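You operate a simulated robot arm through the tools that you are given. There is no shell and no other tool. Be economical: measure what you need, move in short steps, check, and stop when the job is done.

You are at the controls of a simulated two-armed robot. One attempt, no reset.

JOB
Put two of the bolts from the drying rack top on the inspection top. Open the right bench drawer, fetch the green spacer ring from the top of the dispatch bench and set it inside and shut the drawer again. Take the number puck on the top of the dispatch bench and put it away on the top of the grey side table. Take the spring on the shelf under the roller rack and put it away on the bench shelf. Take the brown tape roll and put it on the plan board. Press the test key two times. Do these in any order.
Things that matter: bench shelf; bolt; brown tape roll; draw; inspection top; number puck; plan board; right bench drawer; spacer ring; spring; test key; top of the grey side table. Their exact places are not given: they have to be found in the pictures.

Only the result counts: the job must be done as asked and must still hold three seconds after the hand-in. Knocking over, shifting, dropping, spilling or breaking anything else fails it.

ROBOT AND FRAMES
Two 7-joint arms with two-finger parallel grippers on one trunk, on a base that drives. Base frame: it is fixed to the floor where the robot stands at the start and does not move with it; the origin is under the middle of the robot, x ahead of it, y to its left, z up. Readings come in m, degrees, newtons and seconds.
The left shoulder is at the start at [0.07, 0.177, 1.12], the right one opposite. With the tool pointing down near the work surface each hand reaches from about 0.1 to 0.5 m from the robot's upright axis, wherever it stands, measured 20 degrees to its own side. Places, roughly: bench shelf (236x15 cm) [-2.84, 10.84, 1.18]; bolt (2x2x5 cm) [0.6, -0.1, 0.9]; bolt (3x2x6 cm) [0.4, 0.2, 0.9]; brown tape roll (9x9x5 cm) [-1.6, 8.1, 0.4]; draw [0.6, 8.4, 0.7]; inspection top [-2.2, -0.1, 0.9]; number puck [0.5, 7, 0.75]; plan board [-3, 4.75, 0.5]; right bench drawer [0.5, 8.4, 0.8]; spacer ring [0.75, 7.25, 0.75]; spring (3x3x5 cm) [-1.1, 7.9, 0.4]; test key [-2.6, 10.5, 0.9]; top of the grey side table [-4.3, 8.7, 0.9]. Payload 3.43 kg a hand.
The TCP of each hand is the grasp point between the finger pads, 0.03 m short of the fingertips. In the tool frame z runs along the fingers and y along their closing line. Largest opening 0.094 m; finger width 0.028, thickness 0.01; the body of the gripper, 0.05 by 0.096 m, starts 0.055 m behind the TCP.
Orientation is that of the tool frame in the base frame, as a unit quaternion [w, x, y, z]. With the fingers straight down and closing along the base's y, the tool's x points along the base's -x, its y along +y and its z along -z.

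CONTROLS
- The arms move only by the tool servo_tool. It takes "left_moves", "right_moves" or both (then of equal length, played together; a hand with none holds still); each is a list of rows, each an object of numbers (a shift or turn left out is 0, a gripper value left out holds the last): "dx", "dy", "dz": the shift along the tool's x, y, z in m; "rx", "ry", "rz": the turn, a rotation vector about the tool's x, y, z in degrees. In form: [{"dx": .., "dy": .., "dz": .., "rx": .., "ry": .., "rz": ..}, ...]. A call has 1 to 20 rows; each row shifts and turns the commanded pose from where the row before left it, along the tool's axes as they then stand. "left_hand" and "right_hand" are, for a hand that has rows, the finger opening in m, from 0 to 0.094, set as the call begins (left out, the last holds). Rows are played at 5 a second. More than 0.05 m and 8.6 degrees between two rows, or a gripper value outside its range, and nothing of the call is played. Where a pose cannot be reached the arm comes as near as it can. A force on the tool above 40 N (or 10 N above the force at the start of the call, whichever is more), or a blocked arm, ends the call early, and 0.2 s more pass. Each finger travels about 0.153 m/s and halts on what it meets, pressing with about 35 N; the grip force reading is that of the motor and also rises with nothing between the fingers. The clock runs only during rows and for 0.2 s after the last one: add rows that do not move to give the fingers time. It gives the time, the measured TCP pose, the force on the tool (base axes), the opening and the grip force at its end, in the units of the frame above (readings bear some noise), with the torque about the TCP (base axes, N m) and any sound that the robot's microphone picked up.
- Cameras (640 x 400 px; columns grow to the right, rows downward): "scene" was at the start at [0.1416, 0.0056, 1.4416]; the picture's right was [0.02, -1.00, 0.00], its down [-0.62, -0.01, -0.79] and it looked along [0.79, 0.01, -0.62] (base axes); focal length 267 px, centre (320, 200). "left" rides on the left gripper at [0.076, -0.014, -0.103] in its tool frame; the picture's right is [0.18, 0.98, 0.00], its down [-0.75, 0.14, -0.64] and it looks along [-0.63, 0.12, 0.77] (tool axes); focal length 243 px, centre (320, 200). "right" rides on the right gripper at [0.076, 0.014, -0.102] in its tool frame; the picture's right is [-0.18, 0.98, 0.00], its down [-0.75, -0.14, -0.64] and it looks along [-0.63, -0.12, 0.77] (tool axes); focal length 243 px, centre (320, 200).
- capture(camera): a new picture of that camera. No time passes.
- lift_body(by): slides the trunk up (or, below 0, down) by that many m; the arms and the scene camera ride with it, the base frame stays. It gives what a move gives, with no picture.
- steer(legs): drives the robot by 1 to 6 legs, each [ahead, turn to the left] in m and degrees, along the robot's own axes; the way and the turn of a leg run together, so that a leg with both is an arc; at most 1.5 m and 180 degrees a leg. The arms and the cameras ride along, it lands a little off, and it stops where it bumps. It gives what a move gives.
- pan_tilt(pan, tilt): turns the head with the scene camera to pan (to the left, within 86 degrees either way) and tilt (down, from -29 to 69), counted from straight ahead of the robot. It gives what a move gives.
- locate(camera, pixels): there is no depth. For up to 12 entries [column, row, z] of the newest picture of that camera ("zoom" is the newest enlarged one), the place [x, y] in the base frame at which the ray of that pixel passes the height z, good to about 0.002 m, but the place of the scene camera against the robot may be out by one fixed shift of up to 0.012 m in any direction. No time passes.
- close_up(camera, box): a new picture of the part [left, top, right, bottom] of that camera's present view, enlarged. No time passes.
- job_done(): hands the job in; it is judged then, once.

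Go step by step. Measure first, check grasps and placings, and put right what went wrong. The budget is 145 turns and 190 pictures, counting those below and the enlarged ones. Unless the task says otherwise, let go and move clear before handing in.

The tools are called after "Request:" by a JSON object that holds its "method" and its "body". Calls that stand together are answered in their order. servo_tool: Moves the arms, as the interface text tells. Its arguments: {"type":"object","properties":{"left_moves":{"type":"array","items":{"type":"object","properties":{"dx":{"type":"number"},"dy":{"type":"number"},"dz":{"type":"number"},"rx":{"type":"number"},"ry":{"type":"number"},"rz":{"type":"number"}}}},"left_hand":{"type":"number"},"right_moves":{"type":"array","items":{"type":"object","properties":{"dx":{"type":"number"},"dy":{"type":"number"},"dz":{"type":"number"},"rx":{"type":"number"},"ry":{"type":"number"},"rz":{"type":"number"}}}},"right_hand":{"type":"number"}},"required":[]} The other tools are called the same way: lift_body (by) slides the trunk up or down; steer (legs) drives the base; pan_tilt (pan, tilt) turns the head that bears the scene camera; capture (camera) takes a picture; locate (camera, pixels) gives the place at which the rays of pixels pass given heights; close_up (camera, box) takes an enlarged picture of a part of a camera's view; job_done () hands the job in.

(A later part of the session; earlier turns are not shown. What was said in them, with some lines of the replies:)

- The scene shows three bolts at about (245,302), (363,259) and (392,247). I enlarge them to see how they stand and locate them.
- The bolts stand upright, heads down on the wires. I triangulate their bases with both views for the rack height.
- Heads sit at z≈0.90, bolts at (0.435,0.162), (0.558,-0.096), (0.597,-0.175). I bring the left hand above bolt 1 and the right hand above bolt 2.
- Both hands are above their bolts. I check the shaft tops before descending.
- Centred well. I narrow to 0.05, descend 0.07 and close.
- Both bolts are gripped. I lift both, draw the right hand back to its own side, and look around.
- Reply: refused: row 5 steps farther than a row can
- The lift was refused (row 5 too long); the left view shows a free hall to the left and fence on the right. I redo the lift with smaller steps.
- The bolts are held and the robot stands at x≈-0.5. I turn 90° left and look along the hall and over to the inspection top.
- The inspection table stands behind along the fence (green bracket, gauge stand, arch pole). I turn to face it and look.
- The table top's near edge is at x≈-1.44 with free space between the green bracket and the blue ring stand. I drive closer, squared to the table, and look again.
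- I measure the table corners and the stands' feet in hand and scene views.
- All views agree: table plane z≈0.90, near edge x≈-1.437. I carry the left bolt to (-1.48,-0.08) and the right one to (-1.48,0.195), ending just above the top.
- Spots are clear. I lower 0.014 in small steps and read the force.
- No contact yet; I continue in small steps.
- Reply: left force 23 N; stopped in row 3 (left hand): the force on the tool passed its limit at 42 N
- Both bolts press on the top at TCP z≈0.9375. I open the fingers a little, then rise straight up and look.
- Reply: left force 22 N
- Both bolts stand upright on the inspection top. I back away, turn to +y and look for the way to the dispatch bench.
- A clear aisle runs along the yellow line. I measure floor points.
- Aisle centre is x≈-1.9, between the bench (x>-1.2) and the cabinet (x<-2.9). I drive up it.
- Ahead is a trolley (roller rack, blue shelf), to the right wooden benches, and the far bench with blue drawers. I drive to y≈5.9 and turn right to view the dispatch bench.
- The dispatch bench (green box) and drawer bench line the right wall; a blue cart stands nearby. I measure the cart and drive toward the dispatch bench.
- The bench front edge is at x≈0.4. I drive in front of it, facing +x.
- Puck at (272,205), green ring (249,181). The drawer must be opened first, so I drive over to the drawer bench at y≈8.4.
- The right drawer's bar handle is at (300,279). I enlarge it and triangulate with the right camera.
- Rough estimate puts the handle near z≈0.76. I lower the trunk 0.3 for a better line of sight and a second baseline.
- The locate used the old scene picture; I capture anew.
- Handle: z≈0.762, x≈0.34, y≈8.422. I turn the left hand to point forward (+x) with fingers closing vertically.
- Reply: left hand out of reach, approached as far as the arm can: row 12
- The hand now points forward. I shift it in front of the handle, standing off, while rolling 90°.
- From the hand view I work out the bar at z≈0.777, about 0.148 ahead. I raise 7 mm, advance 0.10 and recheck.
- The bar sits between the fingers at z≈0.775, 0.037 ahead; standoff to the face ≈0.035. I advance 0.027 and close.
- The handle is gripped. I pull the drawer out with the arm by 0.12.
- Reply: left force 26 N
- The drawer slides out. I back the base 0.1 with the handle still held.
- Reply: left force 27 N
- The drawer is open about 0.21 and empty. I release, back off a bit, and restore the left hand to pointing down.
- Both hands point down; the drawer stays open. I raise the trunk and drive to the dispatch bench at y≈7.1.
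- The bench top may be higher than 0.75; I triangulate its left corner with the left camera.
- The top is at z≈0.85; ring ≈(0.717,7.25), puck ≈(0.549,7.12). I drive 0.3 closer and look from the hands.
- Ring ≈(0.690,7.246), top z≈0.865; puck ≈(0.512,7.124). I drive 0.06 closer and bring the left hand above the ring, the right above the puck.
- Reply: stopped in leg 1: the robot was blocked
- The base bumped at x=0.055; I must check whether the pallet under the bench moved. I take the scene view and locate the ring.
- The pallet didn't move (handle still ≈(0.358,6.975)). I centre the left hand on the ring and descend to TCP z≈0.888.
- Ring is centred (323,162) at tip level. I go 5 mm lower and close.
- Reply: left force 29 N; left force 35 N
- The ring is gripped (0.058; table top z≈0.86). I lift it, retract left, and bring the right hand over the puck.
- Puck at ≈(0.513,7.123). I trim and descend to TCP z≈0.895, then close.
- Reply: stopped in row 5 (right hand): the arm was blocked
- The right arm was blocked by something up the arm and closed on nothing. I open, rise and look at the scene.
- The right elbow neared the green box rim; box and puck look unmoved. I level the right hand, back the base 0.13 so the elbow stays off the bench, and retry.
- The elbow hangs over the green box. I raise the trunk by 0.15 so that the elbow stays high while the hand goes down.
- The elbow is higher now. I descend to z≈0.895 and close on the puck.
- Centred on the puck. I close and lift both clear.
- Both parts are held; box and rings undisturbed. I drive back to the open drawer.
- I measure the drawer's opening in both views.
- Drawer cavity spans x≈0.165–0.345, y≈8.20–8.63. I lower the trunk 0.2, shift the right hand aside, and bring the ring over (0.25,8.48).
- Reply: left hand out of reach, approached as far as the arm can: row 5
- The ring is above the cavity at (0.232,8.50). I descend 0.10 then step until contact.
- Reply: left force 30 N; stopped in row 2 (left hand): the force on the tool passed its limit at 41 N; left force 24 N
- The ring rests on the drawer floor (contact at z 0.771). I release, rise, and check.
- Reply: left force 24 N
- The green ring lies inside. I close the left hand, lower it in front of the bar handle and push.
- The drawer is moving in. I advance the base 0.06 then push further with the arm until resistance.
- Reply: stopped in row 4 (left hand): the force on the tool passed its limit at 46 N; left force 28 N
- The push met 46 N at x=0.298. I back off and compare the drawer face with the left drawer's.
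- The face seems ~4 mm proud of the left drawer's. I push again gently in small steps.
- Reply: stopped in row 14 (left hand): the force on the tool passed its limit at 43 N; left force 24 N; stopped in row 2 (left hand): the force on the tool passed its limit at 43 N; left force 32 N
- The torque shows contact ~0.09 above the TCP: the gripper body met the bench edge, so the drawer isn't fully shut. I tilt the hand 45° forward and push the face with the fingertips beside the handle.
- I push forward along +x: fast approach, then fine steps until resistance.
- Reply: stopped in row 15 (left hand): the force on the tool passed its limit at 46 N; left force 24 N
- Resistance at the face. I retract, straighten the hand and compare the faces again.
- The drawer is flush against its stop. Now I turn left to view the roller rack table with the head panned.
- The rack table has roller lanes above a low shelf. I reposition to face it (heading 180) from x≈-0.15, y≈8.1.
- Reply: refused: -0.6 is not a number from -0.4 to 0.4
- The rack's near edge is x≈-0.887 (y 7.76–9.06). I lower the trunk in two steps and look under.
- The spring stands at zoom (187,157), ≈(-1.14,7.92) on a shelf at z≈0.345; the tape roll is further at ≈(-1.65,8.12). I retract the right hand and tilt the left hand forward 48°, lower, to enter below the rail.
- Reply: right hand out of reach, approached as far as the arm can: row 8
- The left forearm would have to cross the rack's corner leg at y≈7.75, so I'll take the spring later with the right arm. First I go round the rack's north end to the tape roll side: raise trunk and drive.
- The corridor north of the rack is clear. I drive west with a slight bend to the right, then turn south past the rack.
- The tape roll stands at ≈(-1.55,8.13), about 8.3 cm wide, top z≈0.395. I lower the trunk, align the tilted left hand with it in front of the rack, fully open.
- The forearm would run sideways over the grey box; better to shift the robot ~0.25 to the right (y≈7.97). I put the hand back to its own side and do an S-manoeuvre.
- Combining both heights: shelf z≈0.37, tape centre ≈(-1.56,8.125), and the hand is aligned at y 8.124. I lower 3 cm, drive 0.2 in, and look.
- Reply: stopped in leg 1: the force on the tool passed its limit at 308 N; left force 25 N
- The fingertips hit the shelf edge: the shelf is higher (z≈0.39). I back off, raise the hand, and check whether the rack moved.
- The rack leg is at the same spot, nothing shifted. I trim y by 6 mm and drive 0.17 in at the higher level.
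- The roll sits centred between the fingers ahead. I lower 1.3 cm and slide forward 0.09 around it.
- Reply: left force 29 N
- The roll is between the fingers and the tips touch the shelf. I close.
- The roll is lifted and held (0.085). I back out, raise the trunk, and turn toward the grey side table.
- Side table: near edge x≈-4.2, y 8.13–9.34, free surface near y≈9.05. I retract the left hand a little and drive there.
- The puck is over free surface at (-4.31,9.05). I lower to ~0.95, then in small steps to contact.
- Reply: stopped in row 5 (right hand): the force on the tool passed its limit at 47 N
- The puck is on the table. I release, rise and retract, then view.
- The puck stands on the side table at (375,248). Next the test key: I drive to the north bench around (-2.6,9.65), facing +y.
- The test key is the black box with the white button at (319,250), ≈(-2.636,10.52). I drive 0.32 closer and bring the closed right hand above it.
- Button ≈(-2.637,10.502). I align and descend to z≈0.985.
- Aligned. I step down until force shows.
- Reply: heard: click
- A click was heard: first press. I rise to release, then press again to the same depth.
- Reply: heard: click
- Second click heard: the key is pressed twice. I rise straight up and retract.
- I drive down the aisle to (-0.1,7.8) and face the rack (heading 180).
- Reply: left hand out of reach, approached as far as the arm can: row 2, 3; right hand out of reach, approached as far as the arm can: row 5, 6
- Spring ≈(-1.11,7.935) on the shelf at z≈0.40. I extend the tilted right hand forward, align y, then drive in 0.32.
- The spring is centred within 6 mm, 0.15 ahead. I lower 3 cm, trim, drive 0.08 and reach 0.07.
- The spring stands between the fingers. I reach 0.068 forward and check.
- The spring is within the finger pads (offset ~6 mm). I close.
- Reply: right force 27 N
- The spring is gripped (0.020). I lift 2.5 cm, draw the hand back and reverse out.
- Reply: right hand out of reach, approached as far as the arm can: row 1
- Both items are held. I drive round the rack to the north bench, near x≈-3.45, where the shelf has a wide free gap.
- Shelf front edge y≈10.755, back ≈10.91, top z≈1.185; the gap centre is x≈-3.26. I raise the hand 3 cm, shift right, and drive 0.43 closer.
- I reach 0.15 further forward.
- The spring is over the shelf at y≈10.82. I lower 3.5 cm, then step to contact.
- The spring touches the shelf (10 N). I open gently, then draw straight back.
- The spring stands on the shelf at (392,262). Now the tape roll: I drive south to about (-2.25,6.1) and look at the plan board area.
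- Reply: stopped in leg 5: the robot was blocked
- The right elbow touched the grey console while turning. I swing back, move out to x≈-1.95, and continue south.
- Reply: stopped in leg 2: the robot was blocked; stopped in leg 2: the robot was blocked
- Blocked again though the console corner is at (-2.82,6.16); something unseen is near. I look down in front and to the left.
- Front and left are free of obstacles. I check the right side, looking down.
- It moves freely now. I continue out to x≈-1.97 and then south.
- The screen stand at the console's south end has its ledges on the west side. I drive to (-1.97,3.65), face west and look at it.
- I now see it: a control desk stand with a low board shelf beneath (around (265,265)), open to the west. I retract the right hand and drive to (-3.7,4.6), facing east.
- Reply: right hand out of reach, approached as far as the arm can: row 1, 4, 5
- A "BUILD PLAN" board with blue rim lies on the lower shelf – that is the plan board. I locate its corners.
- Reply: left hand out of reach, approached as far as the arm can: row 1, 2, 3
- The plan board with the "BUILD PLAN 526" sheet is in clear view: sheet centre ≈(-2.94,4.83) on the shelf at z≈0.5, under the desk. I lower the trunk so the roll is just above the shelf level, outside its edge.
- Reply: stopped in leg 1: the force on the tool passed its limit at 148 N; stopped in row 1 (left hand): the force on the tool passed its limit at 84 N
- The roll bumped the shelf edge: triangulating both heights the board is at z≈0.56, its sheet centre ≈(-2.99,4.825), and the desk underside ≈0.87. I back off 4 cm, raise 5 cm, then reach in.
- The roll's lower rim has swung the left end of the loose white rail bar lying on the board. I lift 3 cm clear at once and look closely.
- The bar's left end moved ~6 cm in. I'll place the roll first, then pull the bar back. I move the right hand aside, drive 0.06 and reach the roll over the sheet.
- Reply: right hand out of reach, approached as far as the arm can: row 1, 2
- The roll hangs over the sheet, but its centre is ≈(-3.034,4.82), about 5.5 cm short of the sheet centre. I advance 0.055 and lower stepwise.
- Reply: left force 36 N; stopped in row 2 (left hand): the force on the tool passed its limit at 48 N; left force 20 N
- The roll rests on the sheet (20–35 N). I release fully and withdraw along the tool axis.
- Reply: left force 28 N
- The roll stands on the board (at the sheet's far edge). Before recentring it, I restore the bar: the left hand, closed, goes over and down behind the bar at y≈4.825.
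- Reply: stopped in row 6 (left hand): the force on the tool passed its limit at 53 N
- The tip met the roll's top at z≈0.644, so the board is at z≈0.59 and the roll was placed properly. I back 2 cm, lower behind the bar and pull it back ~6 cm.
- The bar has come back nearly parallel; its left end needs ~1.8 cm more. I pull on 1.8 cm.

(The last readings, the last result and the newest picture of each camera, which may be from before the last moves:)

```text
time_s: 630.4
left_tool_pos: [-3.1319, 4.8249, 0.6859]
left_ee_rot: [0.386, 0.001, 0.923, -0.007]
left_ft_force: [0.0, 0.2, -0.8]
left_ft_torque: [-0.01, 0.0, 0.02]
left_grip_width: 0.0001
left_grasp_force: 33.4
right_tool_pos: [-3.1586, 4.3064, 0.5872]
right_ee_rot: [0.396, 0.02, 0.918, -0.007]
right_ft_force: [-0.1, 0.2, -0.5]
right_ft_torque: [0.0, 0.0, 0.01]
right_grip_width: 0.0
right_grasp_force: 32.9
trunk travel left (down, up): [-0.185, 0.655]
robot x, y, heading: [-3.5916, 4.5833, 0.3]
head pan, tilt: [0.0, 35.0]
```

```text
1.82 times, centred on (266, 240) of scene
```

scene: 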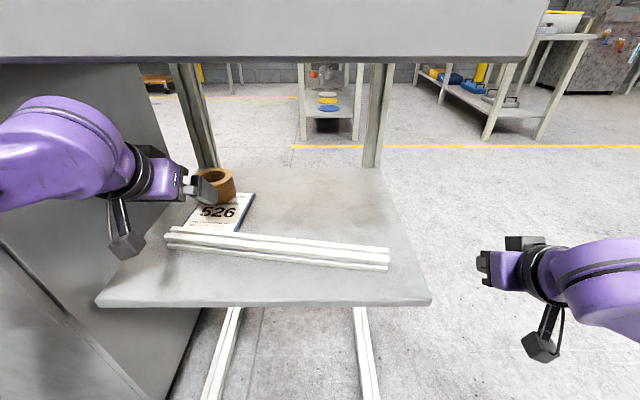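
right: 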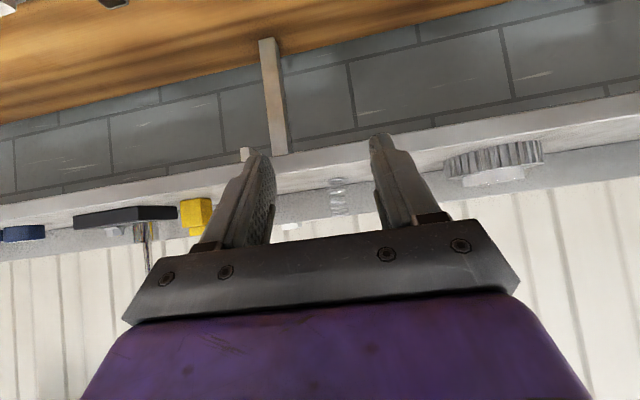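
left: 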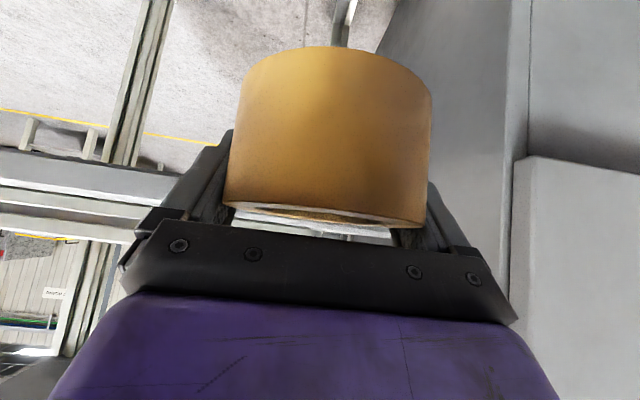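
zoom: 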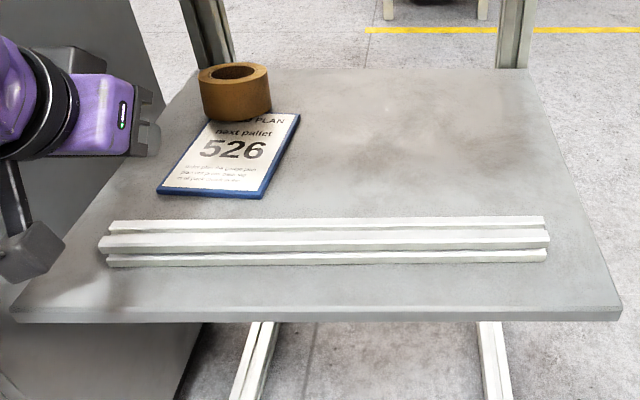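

The bar is parallel again at its original distance from the edge. Finally I hook the closed fingertips into the roll's hole and draw it ~6 cm back onto the sheet's middle.

Request:
{"method": "servo_tool", "body": {"left_moves": [{"dz": 0.0316, "dx": -0.032, "dy": -0.003}, {"dz": 0.0316, "dx": -0.032, "dy": -0.003}, {"dz": 0.0316, "dx": -0.032, "dy": -0.003}, {"dz": 0.0316, "dx": -0.032}, {"dz": 0.004, "dx": -0.004}, {"dz": 0.013, "dx": 0.013}, {"dz": 0.012, "dx": 0.012}, {}]}}

Request:
{"method": "close_up", "body": {"camera": "left", "box": [160, 60, 480, 260]}}

```text
time_s: 632.2
left_tool_pos: [-2.9443, 4.8132, 0.6656]
left_ee_rot: [0.398, -0.001, 0.917, -0.009]
left_ft_force: [3.4, 0.9, 14.3]
left_ft_torque: [0.03, -0.31, -0.02]
left_grip_width: 0.0001
left_grasp_force: 32.9
right_tool_pos: [-3.1599, 4.307, 0.5874]
right_ee_rot: [0.397, 0.02, 0.918, -0.006]
right_ft_force: [0.6, 0.3, 0.2]
right_ft_torque: [-0.01, 0.0, 0.01]
right_grip_width: 0.0
right_grasp_force: 33.4
trunk travel left (down, up): [-0.185, 0.655]
robot x, y, heading: [-3.599, 4.5808, 0.5]
head pan, tilt: [0.0, 35.0]
stopped in row 8 (left hand): the force on the tool passed its limit at 42 N (the readings are from after the stop); the commanded pose is now the measured one
```

```text
2.00 times, centred on (320, 160) of left
5 turns are left
```

zoom: 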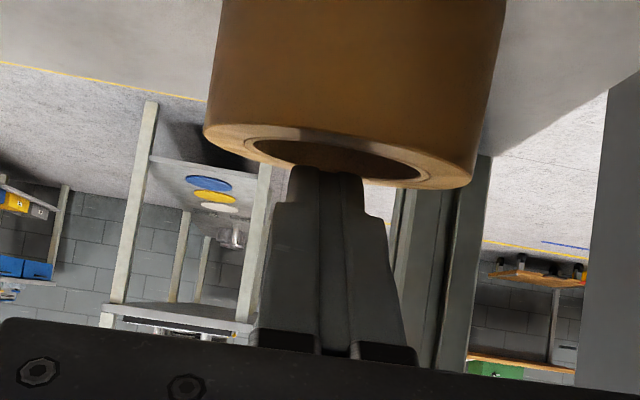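

Only 5 turns remain. The tip bears on the roll's rim/hole; I drag back 6 cm with light pressure, then rise and withdraw, and look once.

Request:
{"method": "servo_tool", "body": {"left_moves": [{"dz": -0.0075, "dx": 0.0105}, {"dz": -0.0088, "dx": 0.0098}, {"dz": -0.0091, "dx": 0.0093}, {"dz": -0.0091, "dx": 0.0093}, {"dz": -0.0091, "dx": 0.0093}, {}]}}

Request:
{"method": "servo_tool", "body": {"left_moves": [{"dz": -0.014, "dx": -0.014}, {"dz": -0.007, "dx": -0.007}, {"dz": -0.028, "dx": 0.028}, {"dz": -0.028, "dx": 0.028}, {"dz": -0.028, "dx": 0.028}, {}]}}

Request:
{"method": "capture", "body": {"camera": "scene"}}

```text
time_s: 633.1
left_tool_pos: [-2.9826, 4.8133, 0.6669]
left_ee_rot: [0.405, -0.002, 0.914, -0.009]
left_ft_force: [1.3, 0.1, 13.2]
left_ft_torque: [0.0, -0.21, -0.05]
left_grip_width: 0.0
left_grasp_force: 32.9
right_tool_pos: [-3.1592, 4.3054, 0.5863]
right_ee_rot: [0.397, 0.02, 0.918, -0.006]
right_ft_force: [-0.5, -0.4, -0.7]
right_ft_torque: [-0.01, 0.02, 0.0]
right_grip_width: 0.0
right_grasp_force: 32.9
trunk travel left (down, up): [-0.185, 0.655]
robot x, y, heading: [-3.5953, 4.5863, 0.5]
head pan, tilt: [0.0, 35.0]
stopped in row 4 (left hand): the force on the tool passed its limit at 41 N (the readings are from after the stop); the commanded pose is now the measured one
```

```text
time_s: 634.5
left_tool_pos: [-3.1029, 4.8154, 0.6883]
left_ee_rot: [0.402, -0.003, 0.916, -0.008]
left_ft_force: [-1.0, 0.2, 0.0]
left_ft_torque: [-0.02, 0.03, -0.01]
left_grip_width: 0.0
left_grasp_force: 33.4
right_tool_pos: [-3.1594, 4.3055, 0.5866]
right_ee_rot: [0.396, 0.02, 0.918, -0.007]
right_ft_force: [0.4, 0.2, -0.8]
right_ft_torque: [-0.03, 0.02, 0.01]
right_grip_width: 0.0
right_grasp_force: 33.1
trunk travel left (down, up): [-0.185, 0.655]
robot x, y, heading: [-3.5947, 4.5851, 0.6]
head pan, tilt: [0.0, 35.0]
```

```text
0 pictures are left
4 turns are left
```

scene: 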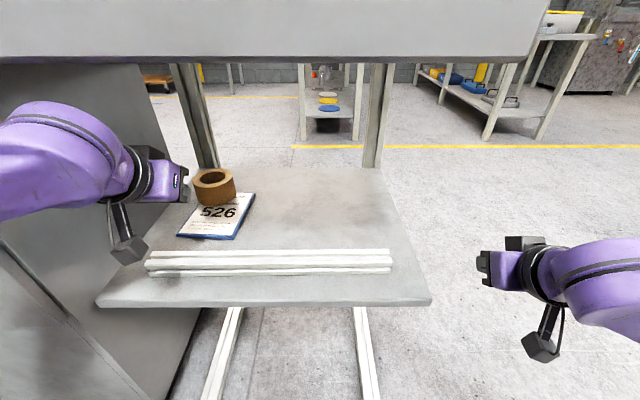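

The roll stands upright on the board, still covering the sheet's far part. I try one nudge from behind: first move the hand over to beyond the roll.

Request:
{"method": "servo_tool", "body": {"left_moves": [{"dz": 0.0325, "dx": -0.03, "dy": 0.002}, {"dz": 0.0325, "dx": -0.03, "dy": 0.002}, {"dz": 0.0325, "dx": -0.03}, {"dz": 0.0325, "dx": -0.03}, {"dz": 0.0295, "dx": -0.0271}, {}]}}

```text
time_s: 635.9
left_tool_pos: [-2.8848, 4.8181, 0.6872]
left_ee_rot: [0.401, -0.002, 0.916, -0.008]
left_ft_force: [-0.2, -0.6, 0.5]
left_ft_torque: [-0.01, 0.03, 0.0]
left_grip_width: 0.0
left_grasp_force: 33.5
right_tool_pos: [-3.1591, 4.3058, 0.5861]
right_ee_rot: [0.396, 0.021, 0.918, -0.007]
right_ft_force: [0.4, -1.0, -0.5]
right_ft_torque: [-0.01, 0.01, 0.01]
right_grip_width: 0.0
right_grasp_force: 32.5
trunk travel left (down, up): [-0.185, 0.655]
robot x, y, heading: [-3.5942, 4.588, 0.5]
head pan, tilt: [0.0, 35.0]
3 turns are left
```

The hand is beyond the roll. I lower behind it, draw it ~5.5 cm back, disengage, rise and withdraw.

Request:
{"method": "servo_tool", "body": {"left_moves": [{"dz": 0.0135, "dx": 0.0147}, {"dz": 0.0135, "dx": 0.0147}, {"dz": -0.0096, "dx": 0.0088}, {"dz": -0.0096, "dx": 0.0088}, {"dz": -0.0096, "dx": 0.0088}, {"dz": -0.0096, "dx": 0.0088}, {"dz": -0.0096, "dx": 0.0088}, {}]}}

Request:
{"method": "servo_tool", "body": {"left_moves": [{"dz": 0.0096, "dx": -0.0088}, {"dz": -0.0135, "dx": -0.0147}, {"dz": -0.0135, "dx": -0.0147}, {"dz": -0.0295, "dx": 0.0271}, {"dz": -0.0295, "dx": 0.0271}, {"dz": -0.0295, "dx": 0.0271}, {"dz": -0.0295, "dx": 0.0271}, {"dz": -0.0295, "dx": 0.0271}, {"dz": -0.0295, "dx": 0.0271}, {}]}}

```text
time_s: 637.7
left_tool_pos: [-2.9518, 4.8172, 0.6473]
left_ee_rot: [0.401, -0.001, 0.916, -0.009]
left_ft_force: [1.1, 0.3, 2.4]
left_ft_torque: [0.04, 0.04, -0.04]
left_grip_width: 0.0
left_grasp_force: 33.0
right_tool_pos: [-3.1585, 4.3062, 0.5878]
right_ee_rot: [0.396, 0.02, 0.918, -0.007]
right_ft_force: [-0.4, 0.5, 0.3]
right_ft_torque: [-0.01, 0.0, 0.0]
right_grip_width: 0.0
right_grasp_force: 32.9
trunk travel left (down, up): [-0.185, 0.655]
robot x, y, heading: [-3.5991, 4.5825, 0.4]
head pan, tilt: [0.0, 35.0]
```

```text
time_s: 639.2
left_tool_pos: [-3.0205, 4.7992, 0.6685]
left_ee_rot: [0.344, 0.017, 0.939, -0.021]
left_ft_force: [-0.4, 2.4, 6.7]
left_ft_torque: [0.1, -0.06, 0.04]
left_grip_width: 0.0001
left_grasp_force: 33.6
left hand out of reach, approached as far as the arm can: row 5, 6
right_tool_pos: [-3.1586, 4.3049, 0.5857]
right_ee_rot: [0.396, 0.021, 0.918, -0.007]
right_ft_force: [0.0, -0.6, -0.1]
right_ft_torque: [0.02, -0.02, 0.0]
right_grip_width: 0.0002
right_grasp_force: 32.7
trunk travel left (down, up): [-0.185, 0.655]
robot x, y, heading: [-3.5942, 4.5849, 0.2]
head pan, tilt: [0.0, 35.0]
stopped in row 7 (left hand): the force on the tool passed its limit at 60 N (the readings are from after the stop); the commanded pose is now the measured one
2 turns are left
```

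The pull went smoothly; withdrawal brushed something (6.7 N now). I raise the hand 2 cm and back the base away to be clear.

Request:
{"method": "servo_tool", "body": {"left_moves": [{"dz": -0.009, "dx": -0.0075}, {"dz": -0.009, "dx": -0.0075}, {}]}}

Request:
{"method": "steer", "body": {"legs": [[-0.2, 0]]}}

```text
time_s: 640.0
left_tool_pos: [-3.0206, 4.801, 0.6888]
left_ee_rot: [0.343, 0.018, 0.939, -0.022]
left_ft_force: [1.4, -0.1, -0.3]
left_ft_torque: [0.02, -0.01, -0.03]
left_grip_width: 0.0002
left_grasp_force: 32.8
right_tool_pos: [-3.159, 4.3059, 0.5863]
right_ee_rot: [0.396, 0.02, 0.918, -0.007]
right_ft_force: [0.5, 0.3, -1.0]
right_ft_torque: [-0.01, 0.0, 0.04]
right_grip_width: 0.0
right_grasp_force: 32.8
trunk travel left (down, up): [-0.185, 0.655]
robot x, y, heading: [-3.5961, 4.5828, 0.4]
head pan, tilt: [0.0, 35.0]
```

```text
time_s: 641.6
left_tool_pos: [-3.2218, 4.7988, 0.6891]
left_ee_rot: [0.343, 0.018, 0.939, -0.021]
left_ft_force: [0.0, 0.1, 0.7]
left_ft_torque: [-0.02, 0.03, 0.03]
left_grip_width: 0.0
left_grasp_force: 33.4
right_tool_pos: [-3.3586, 4.3058, 0.5858]
right_ee_rot: [0.397, 0.019, 0.918, -0.007]
right_ft_force: [-0.1, 0.2, 0.5]
right_ft_torque: [-0.01, 0.02, 0.02]
right_grip_width: 0.0001
right_grasp_force: 33.0
trunk travel left (down, up): [-0.185, 0.655]
robot x, y, heading: [-3.7961, 4.585, 0.4]
head pan, tilt: [0.0, 35.0]
1 turns are left
```

The hands are clear, with no load on either tool. All the parts are placed, the drawer is shut and the key was pressed twice. A loose bar on the plan board got knocked and I pulled it back, and I couldn't check the roll's last nudge in a picture. Handing in.

Request:
{"method": "job_done", "body": {}}

```text
The job is handed in.
```

I handed the job in with every step done, but I knocked one loose object on the way, and I could not check the tape roll's final position in a picture.

- **Bolts:** two stand upright on the inspection top.
- **Spacer ring:** the green ring is in the right bench drawer. I pushed the drawer shut until it hit its stop; it sits level with the left drawer to within about 2 mm.
- **Number puck:** on the grey side table.
- **Spring:** standing on the bench shelf.
- **Test key:** pressed twice, with a click heard each time.
- **Brown tape roll:** on the plan board, which I took to be the low shelf holding the "BUILD PLAN" sheet. In the last picture it covered the far part of that sheet. I then drew it back about 5 cm; as I pulled the hand away it met about 60 N, probably against the roll. No pictures were left after that.

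**Bumped or moved along the way:**
- **White rail bar:** the tape roll swung the left end of a loose bar on the plan board by about 6–7 cm. I pulled it back until it was parallel again at its original distance from the edge, but it may not be exactly where it was.
- **Rack and plan-board shelves:** the hand hit the edge of the shelf under the roller rack (308 N), and the tape roll hit the plan-board shelf edge (148 N). The rack leg measured the same afterwards; I did not re-measure the plan-board shelf.
- **Base:** it bumped once at the dispatch bench, and the pallet underneath had not moved. It also stopped as blocked three times near the grey console, and I never found out why.
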